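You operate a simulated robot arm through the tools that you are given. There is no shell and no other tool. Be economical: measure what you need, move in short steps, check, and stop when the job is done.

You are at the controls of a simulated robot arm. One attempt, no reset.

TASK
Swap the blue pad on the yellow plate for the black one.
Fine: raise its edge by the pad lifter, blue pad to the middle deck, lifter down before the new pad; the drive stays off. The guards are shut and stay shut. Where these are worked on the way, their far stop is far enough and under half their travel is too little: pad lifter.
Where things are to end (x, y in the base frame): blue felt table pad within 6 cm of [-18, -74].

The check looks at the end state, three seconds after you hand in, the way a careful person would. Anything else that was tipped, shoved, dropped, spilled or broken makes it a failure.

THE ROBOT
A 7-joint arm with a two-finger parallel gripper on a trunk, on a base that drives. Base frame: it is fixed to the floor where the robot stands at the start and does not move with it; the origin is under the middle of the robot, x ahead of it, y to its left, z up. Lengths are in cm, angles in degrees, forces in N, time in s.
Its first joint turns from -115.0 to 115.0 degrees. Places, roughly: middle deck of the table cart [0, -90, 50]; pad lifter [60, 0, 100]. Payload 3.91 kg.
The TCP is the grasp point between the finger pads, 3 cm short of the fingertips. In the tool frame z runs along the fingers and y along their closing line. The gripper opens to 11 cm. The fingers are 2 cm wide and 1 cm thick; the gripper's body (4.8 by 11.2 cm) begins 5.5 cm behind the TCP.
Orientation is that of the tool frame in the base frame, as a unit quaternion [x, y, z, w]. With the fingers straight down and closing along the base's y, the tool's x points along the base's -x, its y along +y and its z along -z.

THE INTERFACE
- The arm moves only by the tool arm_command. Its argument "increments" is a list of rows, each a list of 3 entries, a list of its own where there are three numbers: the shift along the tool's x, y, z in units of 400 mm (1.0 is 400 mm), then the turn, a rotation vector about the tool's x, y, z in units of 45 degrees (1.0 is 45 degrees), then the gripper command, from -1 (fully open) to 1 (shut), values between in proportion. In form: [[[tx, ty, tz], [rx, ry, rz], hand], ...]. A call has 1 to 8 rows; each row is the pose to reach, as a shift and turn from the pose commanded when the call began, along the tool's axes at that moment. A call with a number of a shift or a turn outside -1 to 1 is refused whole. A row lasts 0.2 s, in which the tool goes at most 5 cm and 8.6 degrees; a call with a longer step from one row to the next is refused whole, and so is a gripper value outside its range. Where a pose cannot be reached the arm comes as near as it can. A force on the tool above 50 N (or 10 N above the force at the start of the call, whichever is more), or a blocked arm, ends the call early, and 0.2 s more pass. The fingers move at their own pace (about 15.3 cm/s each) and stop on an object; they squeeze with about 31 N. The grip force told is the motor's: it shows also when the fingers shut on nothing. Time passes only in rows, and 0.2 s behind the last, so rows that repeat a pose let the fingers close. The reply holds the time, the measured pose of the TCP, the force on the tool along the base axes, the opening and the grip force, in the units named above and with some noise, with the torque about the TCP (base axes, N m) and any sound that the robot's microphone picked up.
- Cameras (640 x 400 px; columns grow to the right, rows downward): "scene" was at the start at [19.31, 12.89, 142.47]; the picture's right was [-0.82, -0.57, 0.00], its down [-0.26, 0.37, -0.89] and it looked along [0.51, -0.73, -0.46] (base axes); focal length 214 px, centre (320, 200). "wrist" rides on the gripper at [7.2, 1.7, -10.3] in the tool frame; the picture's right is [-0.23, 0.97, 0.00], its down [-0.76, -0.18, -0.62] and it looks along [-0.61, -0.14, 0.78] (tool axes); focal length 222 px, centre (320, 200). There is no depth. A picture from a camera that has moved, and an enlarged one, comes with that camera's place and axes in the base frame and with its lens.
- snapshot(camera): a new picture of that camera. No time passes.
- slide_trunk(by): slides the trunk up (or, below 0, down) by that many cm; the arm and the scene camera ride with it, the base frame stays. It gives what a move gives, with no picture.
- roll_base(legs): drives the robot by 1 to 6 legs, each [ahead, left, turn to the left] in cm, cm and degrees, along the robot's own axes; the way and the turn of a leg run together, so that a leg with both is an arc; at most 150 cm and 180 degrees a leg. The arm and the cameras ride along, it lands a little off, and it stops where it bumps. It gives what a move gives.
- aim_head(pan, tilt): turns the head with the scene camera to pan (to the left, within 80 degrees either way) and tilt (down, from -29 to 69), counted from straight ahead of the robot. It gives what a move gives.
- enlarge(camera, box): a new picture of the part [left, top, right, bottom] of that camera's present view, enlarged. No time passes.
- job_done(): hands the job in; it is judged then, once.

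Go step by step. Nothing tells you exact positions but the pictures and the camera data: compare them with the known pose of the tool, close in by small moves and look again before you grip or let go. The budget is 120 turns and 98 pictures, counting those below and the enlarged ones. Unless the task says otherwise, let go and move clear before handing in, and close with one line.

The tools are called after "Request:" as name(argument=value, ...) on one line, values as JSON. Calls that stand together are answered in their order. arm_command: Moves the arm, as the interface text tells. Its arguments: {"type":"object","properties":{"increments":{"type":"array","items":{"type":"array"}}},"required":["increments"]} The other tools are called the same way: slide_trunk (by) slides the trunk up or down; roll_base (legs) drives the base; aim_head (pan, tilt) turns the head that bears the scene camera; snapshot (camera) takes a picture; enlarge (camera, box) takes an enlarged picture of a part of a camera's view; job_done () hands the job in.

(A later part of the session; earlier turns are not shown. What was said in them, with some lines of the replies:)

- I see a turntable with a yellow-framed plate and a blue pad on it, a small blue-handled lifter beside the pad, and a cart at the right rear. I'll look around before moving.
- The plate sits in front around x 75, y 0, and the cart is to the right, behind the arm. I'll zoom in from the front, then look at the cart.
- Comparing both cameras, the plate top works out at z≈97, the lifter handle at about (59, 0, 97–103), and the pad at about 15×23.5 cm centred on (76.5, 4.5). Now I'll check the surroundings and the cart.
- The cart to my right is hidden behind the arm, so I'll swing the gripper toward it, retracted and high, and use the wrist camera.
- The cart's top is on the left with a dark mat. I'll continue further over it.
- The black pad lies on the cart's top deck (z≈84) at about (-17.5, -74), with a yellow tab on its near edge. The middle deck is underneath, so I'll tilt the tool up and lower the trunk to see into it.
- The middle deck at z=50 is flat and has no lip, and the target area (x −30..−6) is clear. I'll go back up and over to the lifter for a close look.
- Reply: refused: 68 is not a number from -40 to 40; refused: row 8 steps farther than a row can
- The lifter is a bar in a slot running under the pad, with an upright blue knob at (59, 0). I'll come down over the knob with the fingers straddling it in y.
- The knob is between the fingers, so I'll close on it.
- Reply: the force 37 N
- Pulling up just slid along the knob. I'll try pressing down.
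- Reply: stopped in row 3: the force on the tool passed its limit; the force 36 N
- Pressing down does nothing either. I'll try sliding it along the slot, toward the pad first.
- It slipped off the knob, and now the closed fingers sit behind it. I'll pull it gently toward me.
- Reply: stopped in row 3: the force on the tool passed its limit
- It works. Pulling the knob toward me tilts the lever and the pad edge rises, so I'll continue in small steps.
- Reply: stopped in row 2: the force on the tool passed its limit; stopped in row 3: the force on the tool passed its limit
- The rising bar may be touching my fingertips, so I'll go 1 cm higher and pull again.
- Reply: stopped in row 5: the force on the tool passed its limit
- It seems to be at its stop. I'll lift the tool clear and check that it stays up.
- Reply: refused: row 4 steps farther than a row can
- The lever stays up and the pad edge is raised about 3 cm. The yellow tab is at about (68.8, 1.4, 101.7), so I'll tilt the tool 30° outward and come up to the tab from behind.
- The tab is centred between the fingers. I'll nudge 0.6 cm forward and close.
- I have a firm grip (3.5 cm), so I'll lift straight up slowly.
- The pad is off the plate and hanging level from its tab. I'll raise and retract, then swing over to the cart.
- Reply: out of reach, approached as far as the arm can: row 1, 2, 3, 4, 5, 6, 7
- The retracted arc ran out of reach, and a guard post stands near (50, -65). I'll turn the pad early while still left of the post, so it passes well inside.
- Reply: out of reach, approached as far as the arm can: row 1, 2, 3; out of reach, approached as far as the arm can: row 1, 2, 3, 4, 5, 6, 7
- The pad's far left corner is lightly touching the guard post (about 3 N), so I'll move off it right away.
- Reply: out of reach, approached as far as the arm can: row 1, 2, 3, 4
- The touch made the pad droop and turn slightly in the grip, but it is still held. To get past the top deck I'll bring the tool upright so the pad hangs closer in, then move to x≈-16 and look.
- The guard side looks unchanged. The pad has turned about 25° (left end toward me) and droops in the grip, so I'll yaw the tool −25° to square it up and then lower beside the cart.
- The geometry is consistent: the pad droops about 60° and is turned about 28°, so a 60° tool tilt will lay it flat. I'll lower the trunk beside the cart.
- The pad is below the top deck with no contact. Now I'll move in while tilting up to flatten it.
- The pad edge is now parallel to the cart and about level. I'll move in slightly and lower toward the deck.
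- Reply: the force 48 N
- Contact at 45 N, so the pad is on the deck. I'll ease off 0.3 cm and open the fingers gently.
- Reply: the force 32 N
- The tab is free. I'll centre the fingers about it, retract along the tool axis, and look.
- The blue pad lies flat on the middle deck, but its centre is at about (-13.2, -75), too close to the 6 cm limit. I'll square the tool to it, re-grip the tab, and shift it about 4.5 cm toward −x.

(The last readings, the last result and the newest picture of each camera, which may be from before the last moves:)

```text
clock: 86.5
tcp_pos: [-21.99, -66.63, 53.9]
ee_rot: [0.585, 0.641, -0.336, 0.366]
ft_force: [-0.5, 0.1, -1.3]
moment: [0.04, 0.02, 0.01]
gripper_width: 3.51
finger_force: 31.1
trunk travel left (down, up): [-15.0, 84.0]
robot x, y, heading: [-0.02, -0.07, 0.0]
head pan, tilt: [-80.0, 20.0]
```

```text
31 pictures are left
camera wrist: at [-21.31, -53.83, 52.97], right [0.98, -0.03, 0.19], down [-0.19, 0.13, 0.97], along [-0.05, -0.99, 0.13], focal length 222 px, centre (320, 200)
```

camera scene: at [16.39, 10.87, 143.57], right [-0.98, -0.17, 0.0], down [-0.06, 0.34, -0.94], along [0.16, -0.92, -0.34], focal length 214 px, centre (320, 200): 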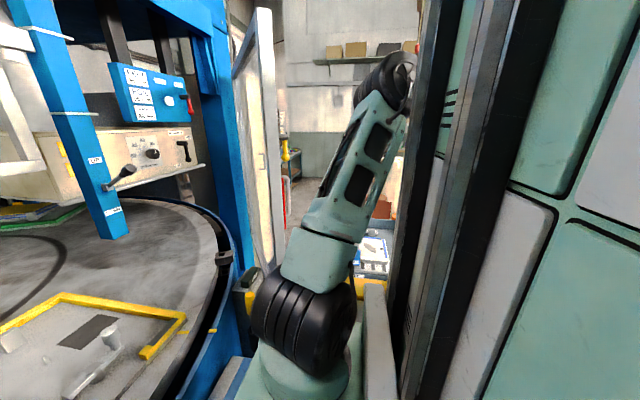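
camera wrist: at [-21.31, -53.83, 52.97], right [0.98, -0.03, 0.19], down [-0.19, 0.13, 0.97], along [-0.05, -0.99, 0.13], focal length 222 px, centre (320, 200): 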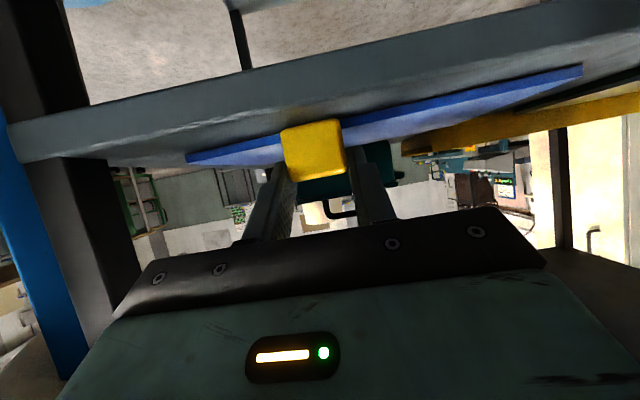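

Request:
arm_command(increments=[[[0.005, 0, 0.003], [0, 0, 0], 1], [[0.008, 0, 0.004], [0, 0, 0], 1], [[0.008, 0, 0.004], [0, 0, 0], 0.2], [[0.004, 0, 0.002], [0, 0, 0], 0], [[0, 0, -0.03], [0, 0, 0], -0.3], [[-0.01, 0, -0.1], [0, 0, 0], -0.3], [[-0.02, 0, -0.2], [0, 0, 0], -0.3], [[-0.04, 0, -0.28], [0, 0, 0], -0.3]])

Request:
snapshot(camera="wrist")

```text
clock: 88.3
tcp_pos: [-22.65, -57.6, 61.21]
ee_rot: [0.585, 0.641, -0.336, 0.366]
ft_force: [0.2, 0.3, 0.9]
moment: [0.0, -0.03, 0.0]
gripper_width: 7.14
finger_force: 0.1
trunk travel left (down, up): [-15.0, 84.0]
robot x, y, heading: [-0.04, 0.21, 0.3]
head pan, tilt: [-80.0, 20.0]
```

```text
30 pictures are left
camera wrist: at [-22.18, -44.91, 60.17], right [0.98, -0.03, 0.19], down [-0.19, 0.13, 0.97], along [-0.05, -0.99, 0.13], focal length 222 px, centre (320, 200)
```

wrist: 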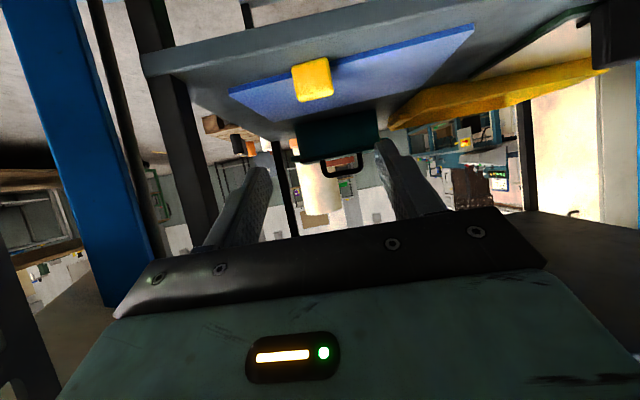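

The blue pad is now centred near (-17.8, -76), which is good. Next I'll untilt, go up, and return to the lifter to lower it.

Request:
arm_command(increments=[[[0, 0, -0.02], [0, 0.16, 0], -0.3], [[0, 0, -0.04], [0, 0.33, 0], -0.3], [[0, 0, -0.05], [0, 0.5, 0], -0.3], [[0, 0, -0.05], [0, 0.67, 0], -0.3], [[0, 0, -0.05], [0, 0.83, 0], -0.3], [[0, 0, -0.05], [0, 1, 0], -0.3]])

Request:
arm_command(increments=[[[0.03, 0.05, 0], [0, 0.165, 0], -0.3], [[0.05, 0.1, 0], [0, 0.333, 0], -0.3]])

Request:
slide_trunk(by=40)

Request:
slide_trunk(by=20)

```text
clock: 89.7
tcp_pos: [-23.05, -55.85, 61.95]
ee_rot: [0.67, 0.732, -0.085, 0.092]
ft_force: [-0.5, 0.2, 0.8]
moment: [0.01, -0.04, -0.02]
gripper_width: 7.15
finger_force: 0.1
trunk travel left (down, up): [-15.0, 84.0]
robot x, y, heading: [0.19, -0.1, 0.1]
head pan, tilt: [-80.0, 20.0]
```

```text
clock: 90.3
tcp_pos: [-19.13, -53.62, 61.39]
ee_rot: [0.675, 0.738, 0.001, -0.005]
ft_force: [-0.1, -0.5, -0.2]
moment: [0.02, 0.01, 0.01]
gripper_width: 7.14
finger_force: 0.0
trunk travel left (down, up): [-15.0, 84.0]
robot x, y, heading: [0.07, -0.08, -0.0]
head pan, tilt: [-80.0, 20.0]
```

```text
clock: 94.1
tcp_pos: [-19.18, -53.54, 101.45]
ee_rot: [0.674, 0.738, 0.002, -0.004]
ft_force: [0.2, -0.5, 0.2]
moment: [-0.02, -0.02, 0.01]
gripper_width: 7.15
finger_force: 0.1
trunk travel left (down, up): [-55.0, 44.0]
robot x, y, heading: [0.44, 0.34, 0.0]
head pan, tilt: [-80.0, 20.0]
```

```text
clock: 96.3
tcp_pos: [-19.24, -53.65, 121.29]
ee_rot: [0.675, 0.738, 0.003, -0.004]
ft_force: [-0.3, 0.4, 0.5]
moment: [-0.01, -0.01, -0.01]
gripper_width: 7.17
finger_force: 0.0
trunk travel left (down, up): [-75.0, 24.0]
robot x, y, heading: [0.26, -0.14, 0.1]
head pan, tilt: [-80.0, 20.0]
```

Request:
arm_command(increments=[[[-0.01, 0.1, -0.03], [0, 0, -0.11], 0], [[-0.02, 0.205, -0.06], [0, 0, -0.22], 0], [[-0.03, 0.31, -0.09], [0, 0, -0.33], 0], [[-0.04, 0.41, -0.12], [0, 0, -0.44], 0], [[-0.05, 0.51, -0.15], [0, 0, -0.55], 0], [[-0.06, 0.62, -0.18], [0, 0, -0.66], 0], [[-0.07, 0.72, -0.2], [0, 0, -0.77], 0], [[-0.07, 0.82, -0.2], [0, 0, -0.89], 0]])

```text
clock: 98.1
tcp_pos: [14.04, -53.45, 128.94]
ee_rot: [0.38, 0.925, 0.003, -0.004]
ft_force: [-1.2, -0.7, -0.2]
moment: [0.01, -0.06, 0.02]
gripper_width: 5.5
finger_force: 0.2
trunk travel left (down, up): [-75.0, 24.0]
robot x, y, heading: [0.13, 0.2, -0.0]
head pan, tilt: [-80.0, 20.0]
```

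Request:
arm_command(increments=[[[-0.03, 0.105, 0], [0, 0, -0.06], 0], [[-0.06, 0.21, 0], [0, 0, -0.12], 0], [[-0.08, 0.315, 0], [0, 0, -0.18], 0], [[-0.09, 0.42, 0], [0, 0, -0.24], 0], [[-0.1, 0.525, 0], [0, 0, -0.3], 0], [[-0.1, 0.63, 0], [0, 0, -0.36], 0], [[-0.09, 0.735, 0], [0, 0, -0.4], 0], [[-0.08, 0.84, 0], [0, 0, -0.44], 0]])

```text
clock: 99.9
tcp_pos: [39.79, -31.52, 129.35]
ee_rot: [0.216, 0.976, 0.003, -0.003]
ft_force: [-0.7, -0.2, 0.9]
moment: [-0.01, -0.03, -0.04]
gripper_width: 5.49
finger_force: 0.0
trunk travel left (down, up): [-75.0, 24.0]
robot x, y, heading: [0.26, -0.07, 0.0]
head pan, tilt: [-80.0, 20.0]
```

Request:
arm_command(increments=[[[0.007, 0.105, 0.034], [0, 0, -0.07], 0], [[0.014, 0.21, 0.069], [0, 0, -0.14], 0], [[0.021, 0.315, 0.103], [0, 0, -0.21], 0], [[0.028, 0.42, 0.137], [0, 0, -0.28], 0], [[0.036, 0.525, 0.172], [0, 0, -0.35], 0.3], [[0.043, 0.63, 0.206], [0, 0, -0.42], 0.6], [[0.05, 0.735, 0.24], [0, 0, -0.49], 1], [[0.057, 0.84, 0.275], [0, 0, -0.556], 1]])

Request:
aim_head(pan=-25, tilt=40)

Request:
snapshot(camera="wrist")

Request:
enlarge(camera="scene", box=[220, 130, 400, 256])

```text
clock: 101.7
tcp_pos: [51.68, -0.17, 118.37]
ee_rot: [0.0, 1.0, 0.004, -0.001]
ft_force: [0.2, -0.5, -0.4]
moment: [0.03, -0.06, 0.02]
gripper_width: 0.0
finger_force: 31.0
out of reach, approached as far as the arm can: row 1, 2, 3, 4
trunk travel left (down, up): [-75.0, 24.0]
robot x, y, heading: [0.21, -0.14, -0.3]
head pan, tilt: [-80.0, 20.0]
```

```text
clock: 102.9
tcp_pos: [51.68, -0.43, 118.34]
ee_rot: [0.0, 1.0, 0.004, -0.002]
ft_force: [0.2, 0.1, -0.4]
moment: [0.03, -0.03, 0.0]
gripper_width: 0.02
finger_force: 31.0
trunk travel left (down, up): [-75.0, 24.0]
robot x, y, heading: [0.02, -0.22, 0.1]
head pan, tilt: [-25.0, 40.0]
```

```text
29 pictures are left
camera wrist: at [44.55, 1.32, 128.77], right [0.23, 0.97, 0.01], down [0.76, -0.18, 0.62], along [0.6, -0.13, -0.79], focal length 222 px, centre (320, 200)
```

wrist: 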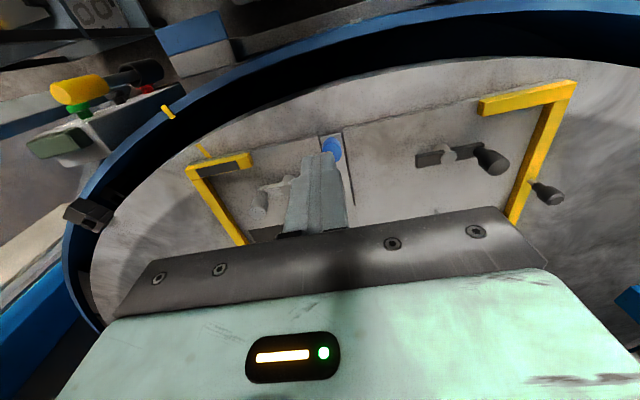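

```text
3.17 times, centred on (310, 193) of scene
camera zoom: at [21.99, 16.72, 140.48], right [-0.42, -0.91, 0.0], down [-0.58, 0.27, -0.77], along [0.69, -0.32, -0.64], focal length 681 px, centre (352, 222)
```

zoom: 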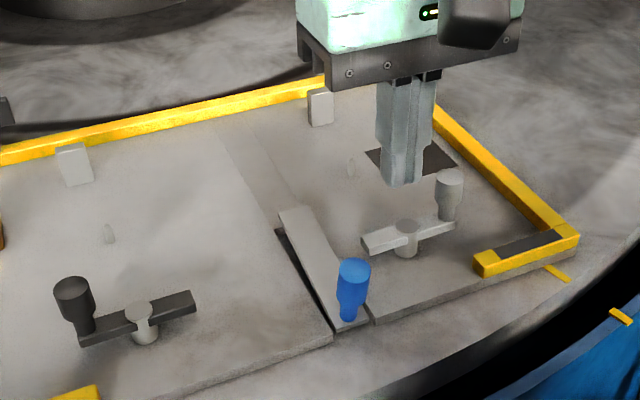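

The lifter bar is still up and the knob is at about x 57.4. I'll lower the closed fingers in front of the knob, on the robot side, and push it back.

Request:
arm_command(increments=[[[-0.02, 0.01, 0.1], [0, 0, 0], 1], [[-0.045, 0.01, 0.2], [0, 0, 0], 1], [[-0.045, 0.01, 0.3], [0, 0, 0], 1], [[-0.045, 0.01, 0.38], [0, 0, 0], 1], [[-0.045, 0.01, 0.435], [0, 0, 0], 1]])

Request:
enlarge(camera="scene", box=[240, 150, 400, 262])

```text
clock: 104.1
tcp_pos: [53.27, -0.04, 100.97]
ee_rot: [0.0, 1.0, 0.004, 0.0]
ft_force: [-0.5, -0.6, 0.5]
moment: [-0.01, -0.02, 0.03]
gripper_width: 0.0
finger_force: 30.9
trunk travel left (down, up): [-75.0, 24.0]
robot x, y, heading: [-0.14, 0.21, -0.2]
head pan, tilt: [-25.0, 40.0]
```

```text
3.57 times, centred on (320, 206) of scene
camera zoom: at [21.97, 16.71, 140.48], right [-0.42, -0.91, 0.0], down [-0.58, 0.27, -0.77], along [0.69, -0.32, -0.64], focal length 766 px, centre (320, 179)
```

zoom: 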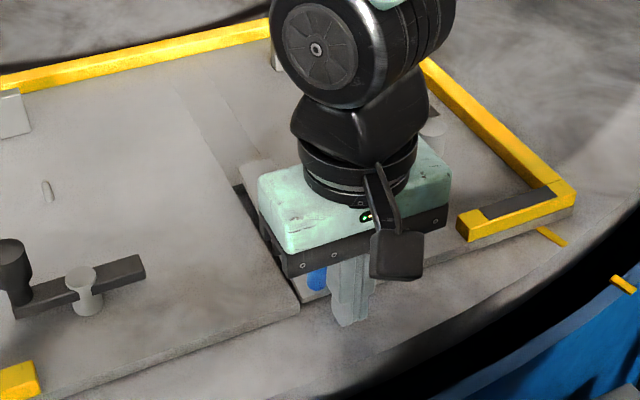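

Request:
arm_command(increments=[[[-0.02, 0.002, 0], [0, 0, 0], 1], [[-0.04, 0.002, 0], [0, 0, 0], 1], [[-0.055, 0.002, 0], [0, 0, 0], 1], [[-0.07, 0.002, 0], [0, 0, 0], 1], [[-0.085, 0.002, 0], [0, 0, 0], 1], [[-0.1, 0.002, 0], [0, 0, 0], 1], [[-0.115, 0.002, 0], [0, 0, 0], 1]])

Request:
enlarge(camera="scene", box=[240, 150, 400, 262])

```text
clock: 105.6
tcp_pos: [56.54, 0.18, 100.9]
ee_rot: [-0.002, 1.0, 0.001, -0.014]
ft_force: [-15.3, -1.7, 4.1]
moment: [0.0, -0.37, -0.07]
gripper_width: 0.0
finger_force: 30.2
trunk travel left (down, up): [-75.0, 24.0]
robot x, y, heading: [0.2, 0.33, 0.4]
head pan, tilt: [-25.0, 40.0]
stopped in row 7: the force on the tool passed its limit (the readings are from after the stop); the commanded pose is now the measured one
```

```text
3.57 times, centred on (320, 206) of scene
camera zoom: at [21.81, 16.71, 140.48], right [-0.42, -0.91, 0.0], down [-0.58, 0.27, -0.77], along [0.69, -0.32, -0.64], focal length 766 px, centre (320, 179)
```

zoom: 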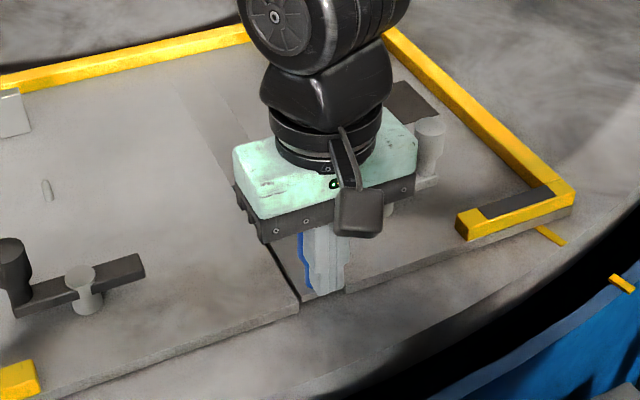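

It hit a stop. I'll back off and check that the bar is flat.

Request:
arm_command(increments=[[[0.04, 0, 0], [0, 0, 0], 1], [[0.08, 0, -0.05], [0, 0, 0], 1], [[0.08, 0, -0.15], [0, 0, 0], 1], [[0.08, 0, -0.25], [0, 0, 0], 1], [[0.08, -0.08, -0.35], [0, 0, 0], 1], [[0.08, -0.18, -0.4], [0, 0, 0], 1]])

Request:
enlarge(camera="scene", box=[220, 130, 400, 256])

```text
refused: row 5 steps farther than a row can; nothing moved
```

```text
3.17 times, centred on (310, 193) of scene
camera zoom: at [21.81, 16.71, 140.48], right [-0.42, -0.91, 0.0], down [-0.58, 0.27, -0.77], along [0.69, -0.32, -0.64], focal length 681 px, centre (352, 222)
```

zoom: 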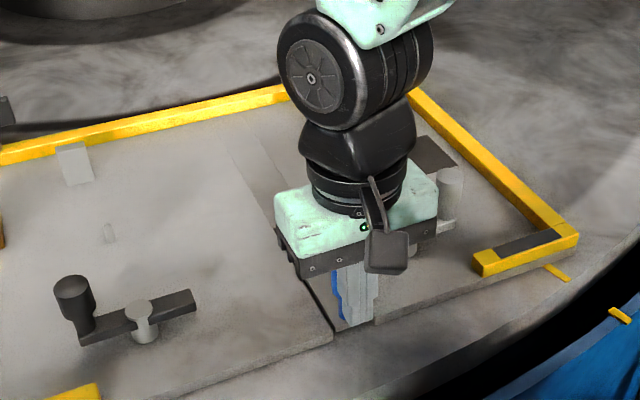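

Request:
arm_command(increments=[[[0.04, 0, 0], [0, 0, 0], 1], [[0.08, 0, -0.05], [0, 0, 0], 1], [[0.08, 0, -0.15], [0, 0, 0], 1], [[0.08, 0, -0.25], [0, 0, 0], 1], [[0.08, -0.05, -0.34], [0, 0, 0], 1], [[0.08, -0.13, -0.42], [0, 0, 0], 1]])

Request:
enlarge(camera="scene", box=[220, 130, 400, 256])

```text
clock: 107.0
tcp_pos: [54.23, -5.08, 117.75]
ee_rot: [-0.001, 1.0, 0.001, -0.011]
ft_force: [-0.2, 0.1, 0.6]
moment: [-0.01, -0.01, -0.01]
gripper_width: 0.0
finger_force: 30.9
trunk travel left (down, up): [-75.0, 24.0]
robot x, y, heading: [0.27, 0.12, 0.1]
head pan, tilt: [-25.0, 40.0]
```

```text
3.17 times, centred on (310, 193) of scene
camera zoom: at [21.96, 16.76, 140.46], right [-0.42, -0.91, 0.0], down [-0.58, 0.27, -0.77], along [0.69, -0.32, -0.64], focal length 681 px, centre (352, 222)
```

zoom: 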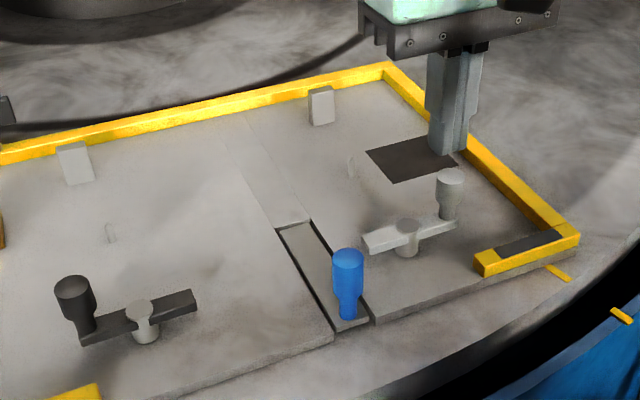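

The lifter is flat again. Now I'll go back to the cart for the black pad by the same clear path, opening the gripper on the way.

Request:
arm_command(increments=[[[0.04, -0.08, -0.04], [0, 0, 0.07], 0], [[0.085, -0.16, -0.08], [0, 0, 0.14], 0], [[0.13, -0.24, -0.12], [0, 0, 0.21], -0.5], [[0.175, -0.32, -0.16], [0, 0, 0.28], -1], [[0.22, -0.4, -0.2], [0, 0, 0.35], -1], [[0.265, -0.48, -0.23], [0, 0, 0.42], -1], [[0.31, -0.56, -0.255], [0, 0, 0.49], -1], [[0.355, -0.65, -0.275], [0, 0, 0.556], -1]])

Request:
arm_command(increments=[[[0.01, -0.105, 0], [0, 0, 0.11], -1], [[0.03, -0.21, 0], [0, 0, 0.22], -1], [[0.06, -0.31, 0], [0, 0, 0.33], -1], [[0.095, -0.41, 0], [0, 0, 0.44], -1], [[0.14, -0.505, 0], [0, 0, 0.55], -1], [[0.19, -0.6, 0], [0, 0, 0.66], -1], [[0.25, -0.69, 0], [0, 0, 0.78], -1], [[0.31, -0.78, 0], [0, 0, 0.9], -1]])

```text
clock: 108.8
tcp_pos: [39.93, -30.89, 129.16]
ee_rot: [0.214, 0.977, -0.001, -0.011]
ft_force: [-0.3, 0.2, -0.5]
moment: [0.01, 0.03, -0.02]
gripper_width: 10.99
finger_force: 0.0
out of reach, approached as far as the arm can: row 7
trunk travel left (down, up): [-75.0, 24.0]
robot x, y, heading: [0.39, -0.25, 0.0]
head pan, tilt: [-25.0, 40.0]
```

```text
clock: 110.6
tcp_pos: [15.93, -54.13, 129.73]
ee_rot: [0.54, 0.841, -0.005, -0.01]
ft_force: [0.0, 0.1, 0.9]
moment: [0.0, 0.02, -0.06]
gripper_width: 11.02
finger_force: 0.0
trunk travel left (down, up): [-75.0, 24.0]
robot x, y, heading: [-0.06, 0.05, -0.0]
head pan, tilt: [-25.0, 40.0]
```

Request:
arm_command(increments=[[[0.0346, -0.11, 0.035], [0, 0, 0.07], -1], [[0.069, -0.22, 0.07], [0, 0, 0.14], -1], [[0.104, -0.331, 0.105], [0, 0, 0.21], -1], [[0.1385, -0.441, 0.14], [0, 0, 0.28], -1], [[0.173, -0.552, 0.175], [0, 0, 0.35], -1], [[0.208, -0.662, 0.21], [0, 0, 0.42], -1], [[0.242, -0.773, 0.245], [0, 0, 0.49], -1], [[0.277, -0.883, 0.28], [0, 0, 0.556], -1]])

Request:
snapshot(camera="wrist")

```text
clock: 112.4
tcp_pos: [-21.09, -59.13, 119.22]
ee_rot: [0.709, 0.705, -0.007, -0.008]
ft_force: [0.0, 0.5, 0.7]
moment: [-0.06, 0.0, 0.03]
gripper_width: 10.98
finger_force: 0.0
trunk travel left (down, up): [-75.0, 24.0]
robot x, y, heading: [0.37, -0.52, 0.1]
head pan, tilt: [-25.0, 40.0]
```

```text
23 pictures are left
camera wrist: at [-19.05, -51.91, 129.49], right [0.97, -0.23, -0.02], down [-0.17, -0.76, 0.63], along [-0.16, -0.6, -0.78], focal length 222 px, centre (320, 200)
```

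wrist: 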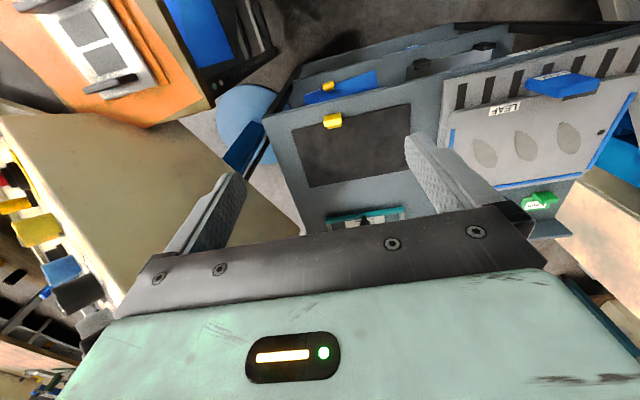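

Request:
arm_command(increments=[[[-0.02, 0, 0.115], [0, -0.08, 0], -1], [[-0.04, 0, 0.23], [0, -0.16, 0], -1], [[-0.06, 0, 0.345], [0, -0.24, 0], -1], [[-0.08, 0, 0.46], [0, -0.32, 0], -1], [[-0.105, 0, 0.57], [0, -0.4, 0], -1]])

Request:
snapshot(camera="wrist")

```text
clock: 113.6
tcp_pos: [-21.45, -63.15, 96.11]
ee_rot: [0.699, 0.698, -0.119, 0.102]
ft_force: [-0.8, 0.0, 0.7]
moment: [0.01, 0.0, 0.03]
gripper_width: 10.99
finger_force: 0.1
trunk travel left (down, up): [-75.0, 24.0]
robot x, y, heading: [0.46, -0.31, 0.2]
head pan, tilt: [-25.0, 40.0]
```

```text
22 pictures are left
camera wrist: at [-19.46, -53.01, 103.77], right [0.97, -0.22, 0.05], down [-0.16, -0.53, 0.83], along [-0.16, -0.82, -0.55], focal length 222 px, centre (320, 200)
```

wrist: 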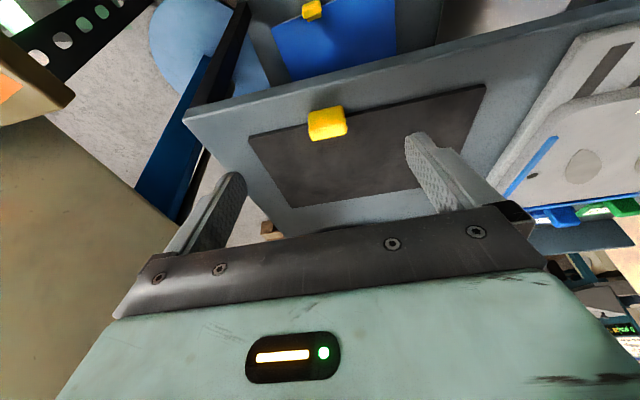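

Request:
arm_command(increments=[[[0, 0.011, 0.08], [0, 0, 0], -1], [[-0.003, 0.011, 0.14], [0, 0, 0], -1], [[-0.005, 0.011, 0.19], [0, 0, 0], -1]])

Request:
enlarge(camera="wrist", box=[200, 60, 460, 230])

```text
clock: 114.4
tcp_pos: [-21.34, -65.48, 89.05]
ee_rot: [0.699, 0.698, -0.117, 0.102]
ft_force: [-0.8, 0.0, 0.5]
moment: [-0.02, 0.0, 0.03]
gripper_width: 10.99
finger_force: 0.0
trunk travel left (down, up): [-75.0, 24.0]
robot x, y, heading: [0.22, -0.03, 0.0]
head pan, tilt: [-25.0, 40.0]
```

```text
2.35 times, centred on (330, 145) of wrist
camera zoom: at [-19.36, -55.37, 96.68], right [0.97, -0.22, 0.05], down [-0.16, -0.53, 0.83], along [-0.16, -0.82, -0.56], focal length 523 px, centre (296, 329)
```

zoom: 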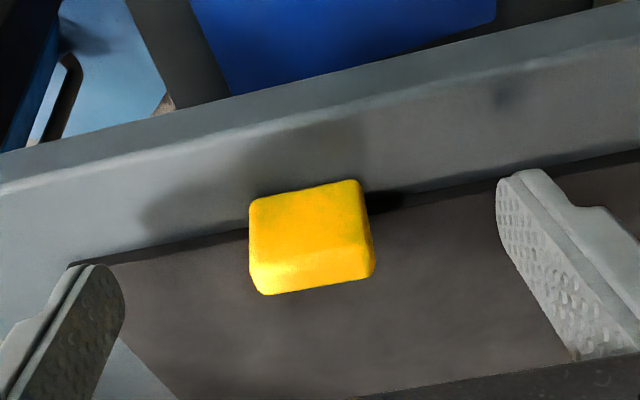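

Request:
arm_command(increments=[[[-0.003, 0.005, 0.012], [0, 0, 0], -1], [[-0.003, 0.005, 0.012], [0, 0, 0], 0], [[-0.003, 0.005, 0.012], [0, 0, 0], 0.4], [[-0.003, 0.005, 0.012], [0, 0, 0], 1], [[-0.003, 0.005, 0.012], [0, 0, 0], 1], [[-0.003, 0.005, 0.012], [0, 0, 0], 1]])

Request:
enlarge(camera="wrist", box=[200, 60, 460, 230])

```text
clock: 115.8
tcp_pos: [-21.01, -65.82, 88.7]
ee_rot: [0.699, 0.698, -0.117, 0.102]
ft_force: [2.6, 0.3, 2.2]
moment: [-0.05, -0.4, 0.25]
gripper_width: 3.59
finger_force: 31.1
trunk travel left (down, up): [-75.0, 24.0]
robot x, y, heading: [0.29, -0.02, 0.0]
head pan, tilt: [-25.0, 40.0]
```

```text
2.35 times, centred on (330, 145) of wrist
camera zoom: at [-19.16, -55.71, 96.29], right [0.97, -0.22, 0.05], down [-0.16, -0.53, 0.83], along [-0.16, -0.82, -0.56], focal length 523 px, centre (296, 329)
```

zoom: 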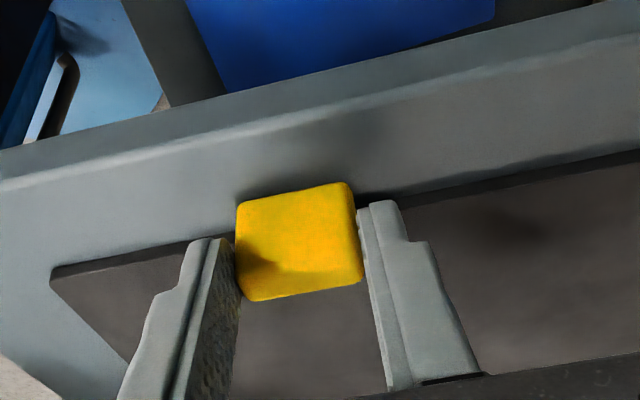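

Gripped. I'll lift straight up.

Request:
arm_command(increments=[[[-0.008, 0, -0.024], [0, 0, 0], 1], [[-0.02, 0, -0.06], [0, 0, 0], 1], [[-0.045, 0, -0.14], [0, 0, 0], 1], [[-0.075, 0, -0.24], [0, 0, 0], 1], [[-0.11, 0, -0.34], [0, 0, 0], 1], [[-0.145, 0, -0.45], [0, 0, 0], 1], [[-0.18, 0, -0.56], [0, 0, 0], 1], [[-0.21, 0, -0.67], [0, 0, 0], 1]])

Request:
snapshot(camera="wrist")

```text
clock: 117.6
tcp_pos: [-20.57, -65.56, 116.76]
ee_rot: [0.7, 0.698, -0.117, 0.102]
ft_force: [-0.3, -0.1, -3.2]
moment: [0.27, 0.07, 0.0]
gripper_width: 3.56
finger_force: 31.1
trunk travel left (down, up): [-75.0, 24.0]
robot x, y, heading: [-0.11, -0.1, 0.0]
head pan, tilt: [-25.0, 40.0]
```

```text
19 pictures are left
camera wrist: at [-18.61, -55.38, 124.36], right [0.97, -0.22, 0.05], down [-0.16, -0.53, 0.83], along [-0.16, -0.82, -0.56], focal length 222 px, centre (320, 200)
```

wrist: 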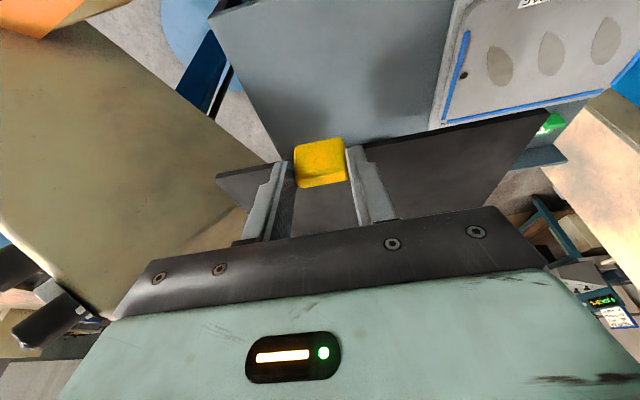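

It's held firmly and level. I'll raise it and tip the tool inward so the pad hangs closer to me, for clearance past the guard post.

Request:
arm_command(increments=[[[0.0, 0.03, -0.08], [0, 0.16, 0], 1], [[0.01, 0.09, -0.16], [0, 0.33, 0], 1], [[0.02, 0.16, -0.23], [0, 0.5, 0], 1], [[0.04, 0.24, -0.28], [0, 0.67, 0], 1], [[0.06, 0.32, -0.33], [0, 0.83, 0], 1], [[0.08, 0.39, -0.368], [0, 1, 0], 1]])

Request:
snapshot(camera="wrist")

```text
clock: 119.0
tcp_pos: [-4.77, -58.24, 129.54]
ee_rot: [0.691, 0.683, 0.16, -0.174]
ft_force: [-0.2, 0.3, -2.4]
moment: [0.07, 0.05, 0.0]
gripper_width: 3.55
finger_force: 31.0
trunk travel left (down, up): [-75.0, 24.0]
robot x, y, heading: [0.45, 0.31, 0.0]
head pan, tilt: [-25.0, 40.0]
```

```text
18 pictures are left
camera wrist: at [-2.76, -56.38, 142.07], right [0.97, -0.21, -0.13], down [-0.18, -0.96, 0.21], along [-0.16, -0.18, -0.97], focal length 222 px, centre (320, 200)
```

wrist: 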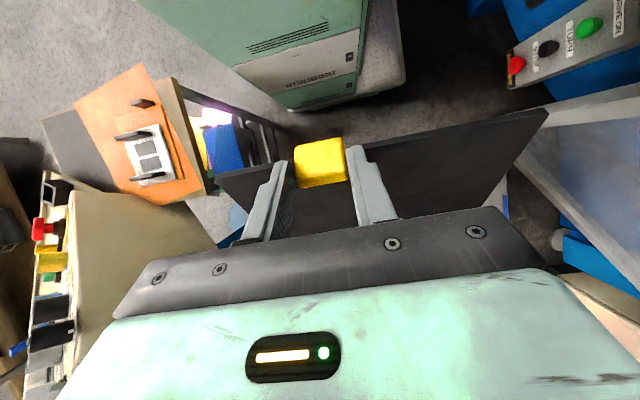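

Request:
arm_command(increments=[[[0.004, 0.115, 0.002], [0.0454, 0, -0.0891], 1], [[0.018, 0.2275, 0.009], [0.0908, 0, -0.178], 1], [[0.036, 0.34, 0.018], [0.136, 0, -0.267], 1], [[0.065, 0.4475, 0.033], [0.182, 0, -0.356], 1], [[0.12, 0.545, 0.061], [0.227, 0, -0.4455], 1], [[0.174, 0.6375, 0.0885], [0.272, 0, -0.535], 1], [[0.232, 0.7225, 0.118], [0.318, 0, -0.624], 1], [[0.296, 0.8025, 0.151], [0.363, 0, -0.713], 1]])

Request:
snapshot(camera="wrist")

```text
clock: 120.8
tcp_pos: [27.65, -44.79, 128.8]
ee_rot: [0.444, 0.863, 0.103, -0.219]
ft_force: [-0.5, -0.6, -2.8]
moment: [0.01, 0.11, -0.02]
gripper_width: 3.54
finger_force: 31.3
trunk travel left (down, up): [-75.0, 24.0]
robot x, y, heading: [0.26, -0.08, -0.2]
head pan, tilt: [-25.0, 40.0]
```

```text
17 pictures are left
camera wrist: at [28.37, -42.31, 141.37], right [0.91, 0.4, -0.12], down [0.42, -0.89, 0.2], along [-0.03, -0.23, -0.97], focal length 222 px, centre (320, 200)
```

wrist: 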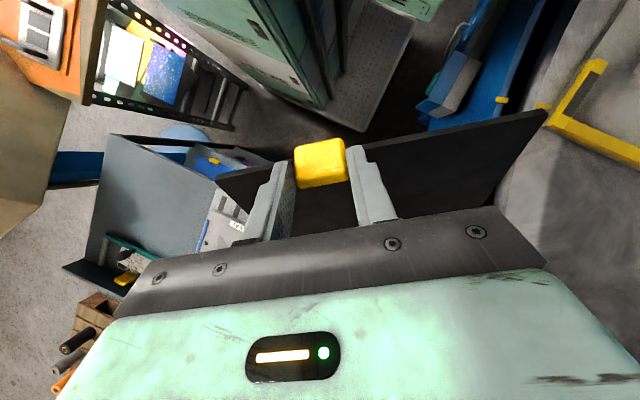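

Request:
arm_command(increments=[[[-0.0067, 0.105, -0.0034], [0.0454, 0, -0.0891], 1], [[-0.008, 0.2125, -0.004], [0.0908, 0, -0.178], 1], [[0, 0.319, 0], [0.136, 0, -0.267], 1], [[0.013, 0.425, 0.007], [0.182, 0, -0.356], 1], [[0.033, 0.53, 0.017], [0.227, 0, -0.4455], 1], [[0.065, 0.6325, 0.033], [0.272, 0, -0.535], 1], [[0.102, 0.7325, 0.052], [0.318, 0, -0.624], 1], [[0.145, 0.83, 0.074], [0.363, 0, -0.713], 1]])

```text
clock: 122.6
tcp_pos: [50.7, -20.6, 128.48]
ee_rot: [0.154, 0.957, 0.038, -0.241]
ft_force: [-0.3, -0.8, -2.8]
moment: [-0.02, 0.06, 0.01]
gripper_width: 3.57
finger_force: 30.5
trunk travel left (down, up): [-75.0, 24.0]
robot x, y, heading: [-0.24, 0.17, -0.1]
head pan, tilt: [-25.0, 40.0]
```

Request:
arm_command(increments=[[[0.016, 0.09, 0.008], [0.03, 0, -0.06], 1], [[0.033, 0.18, 0.017], [0.06, 0, -0.12], 1], [[0.049, 0.27, 0.025], [0.092, 0, -0.18], 1], [[0.065, 0.36, 0.033], [0.123, 0, -0.242], 1], [[0.082, 0.45, 0.042], [0.154, 0, -0.302], 1], [[0.098, 0.5425, 0.05], [0.185, 0, -0.363], 1]])

```text
clock: 124.0
tcp_pos: [53.38, 1.56, 128.61]
ee_rot: [0.0, 0.97, 0.002, -0.244]
ft_force: [-0.2, -1.2, -2.0]
moment: [-0.09, 0.04, -0.04]
gripper_width: 3.56
finger_force: 31.0
trunk travel left (down, up): [-75.0, 24.0]
robot x, y, heading: [-0.04, -0.09, -0.1]
head pan, tilt: [-25.0, 40.0]
```

The black pad is past the post with no contact. Now I'll tilt back to the gripping angle and bring it over the plate.

Request:
arm_command(increments=[[[-0.03, 0, 0.0], [0, -0.16, 0], 1], [[-0.07, 0, 0.005], [0, -0.33, 0], 1], [[-0.12, -0.005, 0.01], [0, -0.5, 0], 1], [[-0.17, -0.009, 0.02], [0, -0.67, 0], 1], [[-0.22, -0.009, 0.03], [0, -0.83, 0], 1], [[-0.267, -0.009, 0.044], [0, -1, 0], 1]])

Request:
snapshot(camera="wrist")

Request:
enlarge(camera="scene", box=[200, 100, 440, 260])

```text
clock: 125.4
tcp_pos: [62.14, 1.19, 121.81]
ee_rot: [0.0, 0.989, 0.002, 0.147]
ft_force: [0.6, -0.2, -2.5]
moment: [-0.1, 0.19, -0.02]
gripper_width: 3.53
finger_force: 31.4
trunk travel left (down, up): [-75.0, 24.0]
robot x, y, heading: [0.12, -0.55, -0.0]
head pan, tilt: [-25.0, 40.0]
```

```text
16 pictures are left
camera wrist: at [52.24, 2.79, 129.6], right [0.22, 0.97, 0.07], down [0.55, -0.18, 0.82], along [0.81, -0.14, -0.57], focal length 222 px, centre (320, 200)
```

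wrist: 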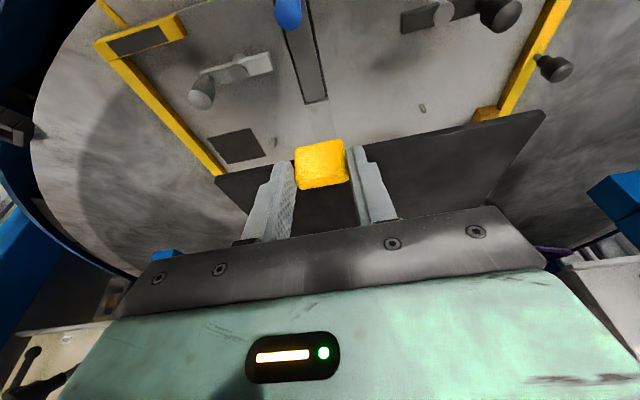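

```text
2.50 times, centred on (320, 180) of scene
camera zoom: at [21.95, 16.72, 140.47], right [-0.42, -0.91, 0.0], down [-0.58, 0.27, -0.77], along [0.69, -0.32, -0.64], focal length 536 px, centre (320, 250)
```

zoom: 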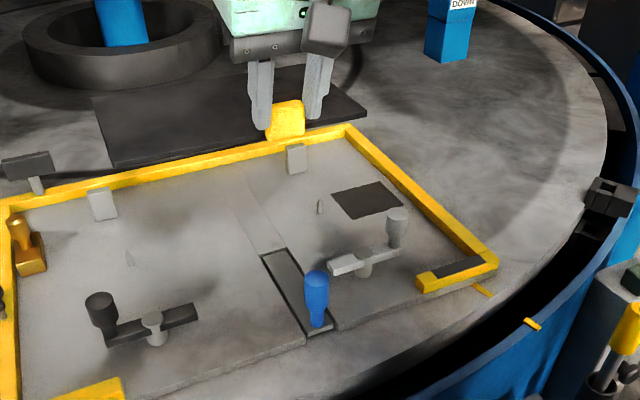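

Request:
arm_command(increments=[[[-0.05, 0, 0.08], [0, 0, 0], 1], [[-0.1, 0, 0.16], [0, 0, 0], 1], [[-0.08, 0, 0.26], [0, 0, 0], 1], [[-0.055, 0, 0.34], [0, 0, 0], 1], [[-0.028, 0, 0.42], [0, 0, 0], 1]])

Request:
enlarge(camera="scene", box=[200, 120, 400, 260])

Request:
snapshot(camera="wrist")

```text
clock: 126.6
tcp_pos: [67.62, 1.39, 105.99]
ee_rot: [0.0, 0.989, 0.001, 0.147]
ft_force: [0.1, -0.5, -2.5]
moment: [-0.08, 0.23, 0.02]
gripper_width: 3.57
finger_force: 31.2
trunk travel left (down, up): [-75.0, 24.0]
robot x, y, heading: [0.42, 0.1, -0.1]
head pan, tilt: [-25.0, 40.0]
```

```text
2.86 times, centred on (300, 190) of scene
camera zoom: at [21.92, 16.71, 140.48], right [-0.42, -0.91, 0.0], down [-0.58, 0.27, -0.77], along [0.69, -0.32, -0.64], focal length 613 px, centre (377, 229)
```

zoom: 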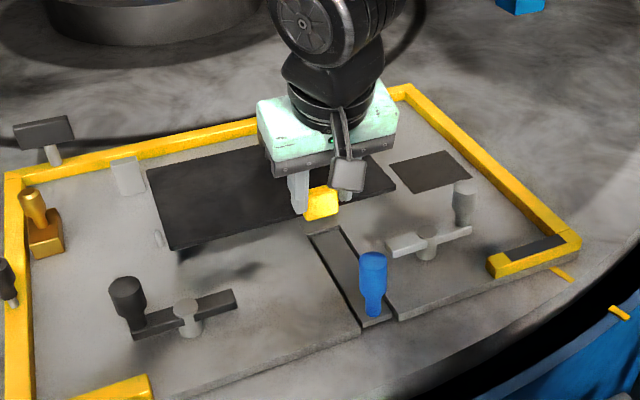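

```text
13 pictures are left
camera wrist: at [57.74, 3.03, 113.95], right [0.22, 0.97, 0.07], down [0.55, -0.18, 0.82], along [0.81, -0.14, -0.57], focal length 222 px, centre (320, 200)
```

wrist: 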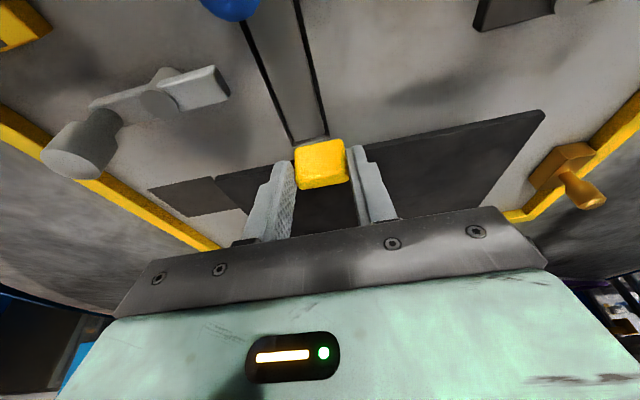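

Alignment is good; I'll make a +0.35 cm shift in y to centre it between the pegs, then lower gently.

Request:
arm_command(increments=[[[-0.007, 0.009, 0.002], [0, 0, 0], 1], [[0.0, 0.009, 0.025], [0, 0, 0], 1], [[0.007, 0.009, 0.05], [0, 0, 0], 1], [[0.013, 0.009, 0.068], [0, 0, 0], 1], [[0.018, 0.009, 0.086], [0, 0, 0], 1]])

Request:
enlarge(camera="scene", box=[200, 120, 400, 260])

```text
clock: 127.8
tcp_pos: [68.25, 1.79, 102.71]
ee_rot: [0.001, 0.989, 0.003, 0.147]
ft_force: [-1.0, -3.4, 4.3]
moment: [0.91, -0.4, -0.12]
gripper_width: 3.59
finger_force: 31.5
trunk travel left (down, up): [-75.0, 24.0]
robot x, y, heading: [0.21, -0.24, -0.3]
head pan, tilt: [-25.0, 40.0]
```

```text
2.86 times, centred on (300, 190) of scene
camera zoom: at [21.91, 16.69, 140.5], right [-0.42, -0.91, 0.0], down [-0.58, 0.27, -0.77], along [0.69, -0.32, -0.64], focal length 613 px, centre (377, 229)
```

zoom: 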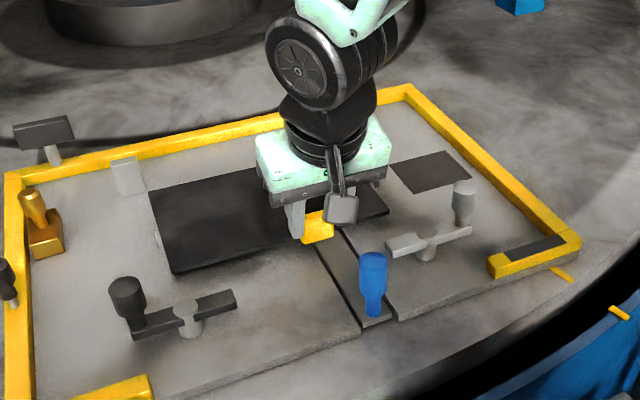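

Request:
enlarge(camera="scene", box=[235, 170, 285, 210])

Request:
enlarge(camera="wrist", box=[180, 80, 580, 240])

```text
10.00 times, centred on (260, 190) of scene
camera zoom: at [21.91, 16.69, 140.5], right [-0.42, -0.91, 0.0], down [-0.58, 0.27, -0.77], along [0.69, -0.32, -0.64], focal length 2145 px, centre (920, 300)
```

zoom: 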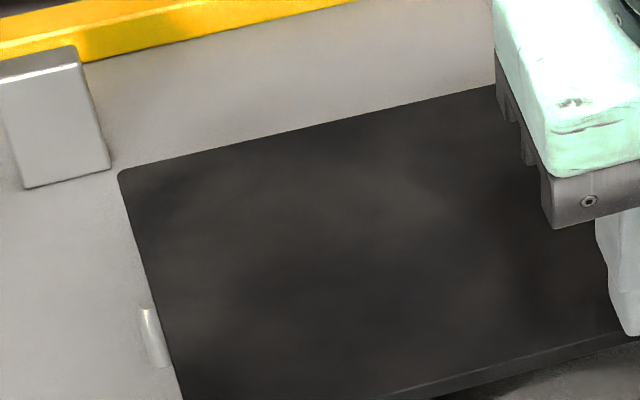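

```text
1.60 times, centred on (380, 160) of wrist
camera zoom: at [58.22, 3.47, 110.54], right [0.22, 0.97, 0.07], down [0.55, -0.18, 0.82], along [0.81, -0.14, -0.57], focal length 355 px, centre (224, 264)
```

zoom: 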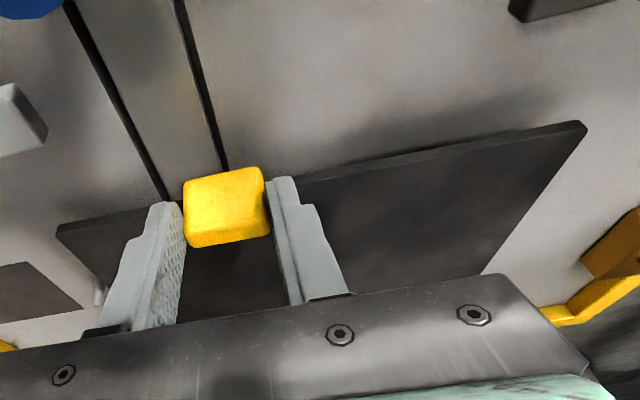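

The pad's left edge is brushing the left peg. I'll lift slightly, shift −y 0.5 cm, and lower again.

Request:
arm_command(increments=[[[-0.003, 0, -0.012], [0, 0, 0], 1], [[-0.003, -0.012, -0.012], [0, 0, 0], 1], [[0.002, -0.012, 0.005], [0, 0, 0], 1], [[0.004, -0.012, 0.012], [0, 0, 0], 1]])

Request:
enlarge(camera="scene", box=[225, 165, 345, 225])

```text
clock: 128.8
tcp_pos: [68.06, 1.11, 102.01]
ee_rot: [0.001, 0.989, 0.002, 0.147]
ft_force: [-0.5, 0.4, -3.3]
moment: [-0.08, 0.2, 0.02]
gripper_width: 3.55
finger_force: 31.2
trunk travel left (down, up): [-75.0, 24.0]
robot x, y, heading: [0.18, -0.41, 0.2]
head pan, tilt: [-25.0, 40.0]
```

```text
5.33 times, centred on (285, 195) of scene
camera zoom: at [21.95, 16.72, 140.47], right [-0.42, -0.91, 0.0], down [-0.58, 0.27, -0.77], along [0.69, -0.32, -0.64], focal length 1144 px, centre (507, 227)
```

zoom: 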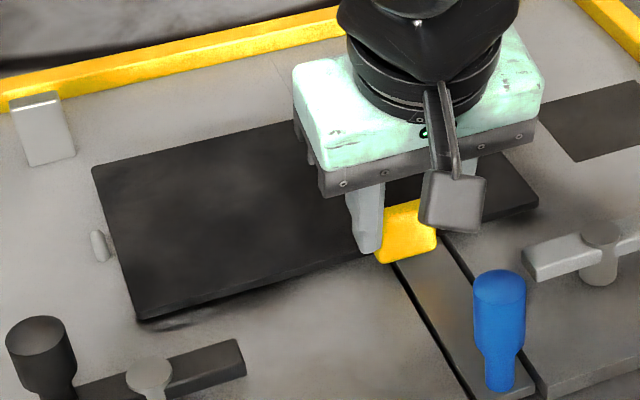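

Free of the peg now. I'll lower the last bit until contact.

Request:
arm_command(increments=[[[0.002, 0, 0.006], [0, 0, 0], 1], [[0.004, 0, 0.013], [0, 0, 0], 1], [[0.005, 0, 0.018], [0, 0, 0], 1], [[0.006, 0, 0.022], [0, 0, 0], 1]])

Request:
enlarge(camera="scene", box=[225, 165, 345, 225])

```text
clock: 129.8
tcp_pos: [68.26, 1.28, 101.21]
ee_rot: [0.0, 0.989, 0.002, 0.146]
ft_force: [-4.1, -0.6, 3.6]
moment: [-0.2, -0.67, -0.01]
gripper_width: 3.55
finger_force: 31.3
trunk travel left (down, up): [-75.0, 24.0]
robot x, y, heading: [0.04, -0.17, -0.2]
head pan, tilt: [-25.0, 40.0]
```

```text
5.33 times, centred on (285, 195) of scene
camera zoom: at [21.9, 16.72, 140.48], right [-0.42, -0.91, 0.0], down [-0.58, 0.27, -0.77], along [0.69, -0.32, -0.64], focal length 1144 px, centre (507, 227)
```

zoom: 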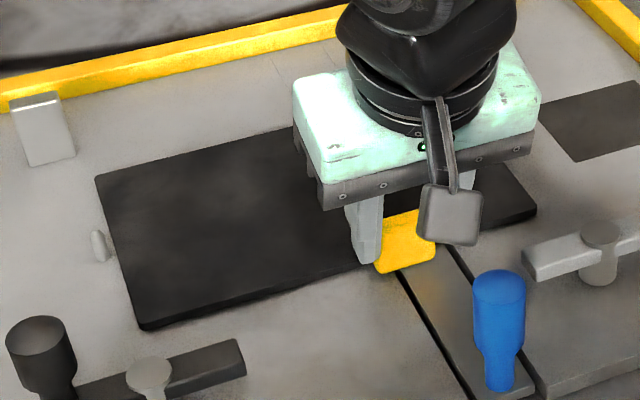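

Request:
arm_command(increments=[[[0.002, 0, 0.007], [0, 0, 0], 1], [[0.003, 0, 0.01], [0, 0, 0], 1], [[0.003, 0, 0.01], [0, 0, 0], 0.3], [[0.003, 0, 0.01], [0, 0, 0], 0.1], [[0.003, 0, 0.01], [0, 0, 0], -0.1], [[0.003, 0, 0.01], [0, 0, 0], -0.3]])

Request:
arm_command(increments=[[[0, 0, -0.04], [0, 0, 0], -0.3], [[0, 0, -0.1], [0, 0, 0], -0.3], [[0, 0, -0.2], [0, 0, 0], -0.3], [[0, 0, -0.3], [0, 0, 0], -0.3], [[0, -0.03, -0.4], [0, 0, 0], -0.3], [[0.08, -0.06, -0.48], [0, 0, 0], -0.3]])

Request:
enlarge(camera="scene", box=[200, 130, 400, 260])

```text
clock: 131.2
tcp_pos: [68.18, 1.17, 100.74]
ee_rot: [0.001, 0.989, 0.001, 0.146]
ft_force: [-0.1, -0.5, -0.2]
moment: [0.0, 0.01, 0.04]
gripper_width: 7.15
finger_force: 0.1
trunk travel left (down, up): [-75.0, 24.0]
robot x, y, heading: [-0.03, 0.46, 0.1]
head pan, tilt: [-25.0, 40.0]
```

```text
clock: 132.6
tcp_pos: [59.87, -1.12, 117.86]
ee_rot: [0.0, 0.989, 0.003, 0.145]
ft_force: [-0.1, 0.1, -0.6]
moment: [-0.04, 0.06, -0.02]
gripper_width: 7.14
finger_force: 0.2
trunk travel left (down, up): [-75.0, 24.0]
robot x, y, heading: [0.07, 0.06, 0.2]
head pan, tilt: [-25.0, 40.0]
```

```text
3.08 times, centred on (300, 195) of scene
camera zoom: at [22.0, 16.76, 140.46], right [-0.42, -0.91, 0.0], down [-0.58, 0.27, -0.77], along [0.69, -0.32, -0.64], focal length 660 px, centre (382, 215)
```

zoom: 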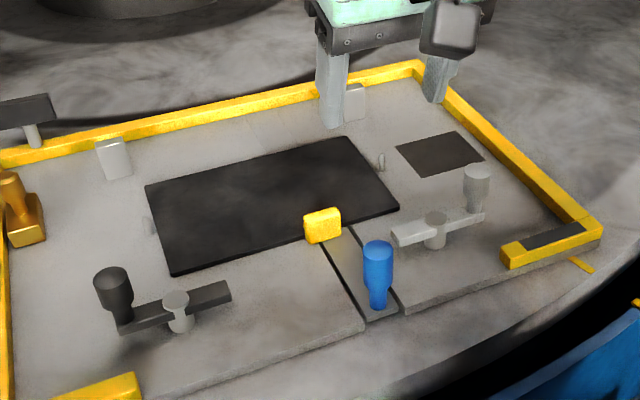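

The black pad lies flat exactly where the blue one was, and the lifter is down. The blue pad is on the middle deck, and the gripper is empty and clear, so I'm handing in.

Request:
job_done()

```text
The job is handed in.
```

The swap is done and handed in: the black pad is on the yellow plate where the blue one was, the blue pad is on the middle deck at about (-18, -76), and the lifter is down. I did not touch the drive. While I carried the blue pad, its corner lightly touched a guard post (about 3 N). The guard looked unchanged afterwards, but I could only compare part of it.
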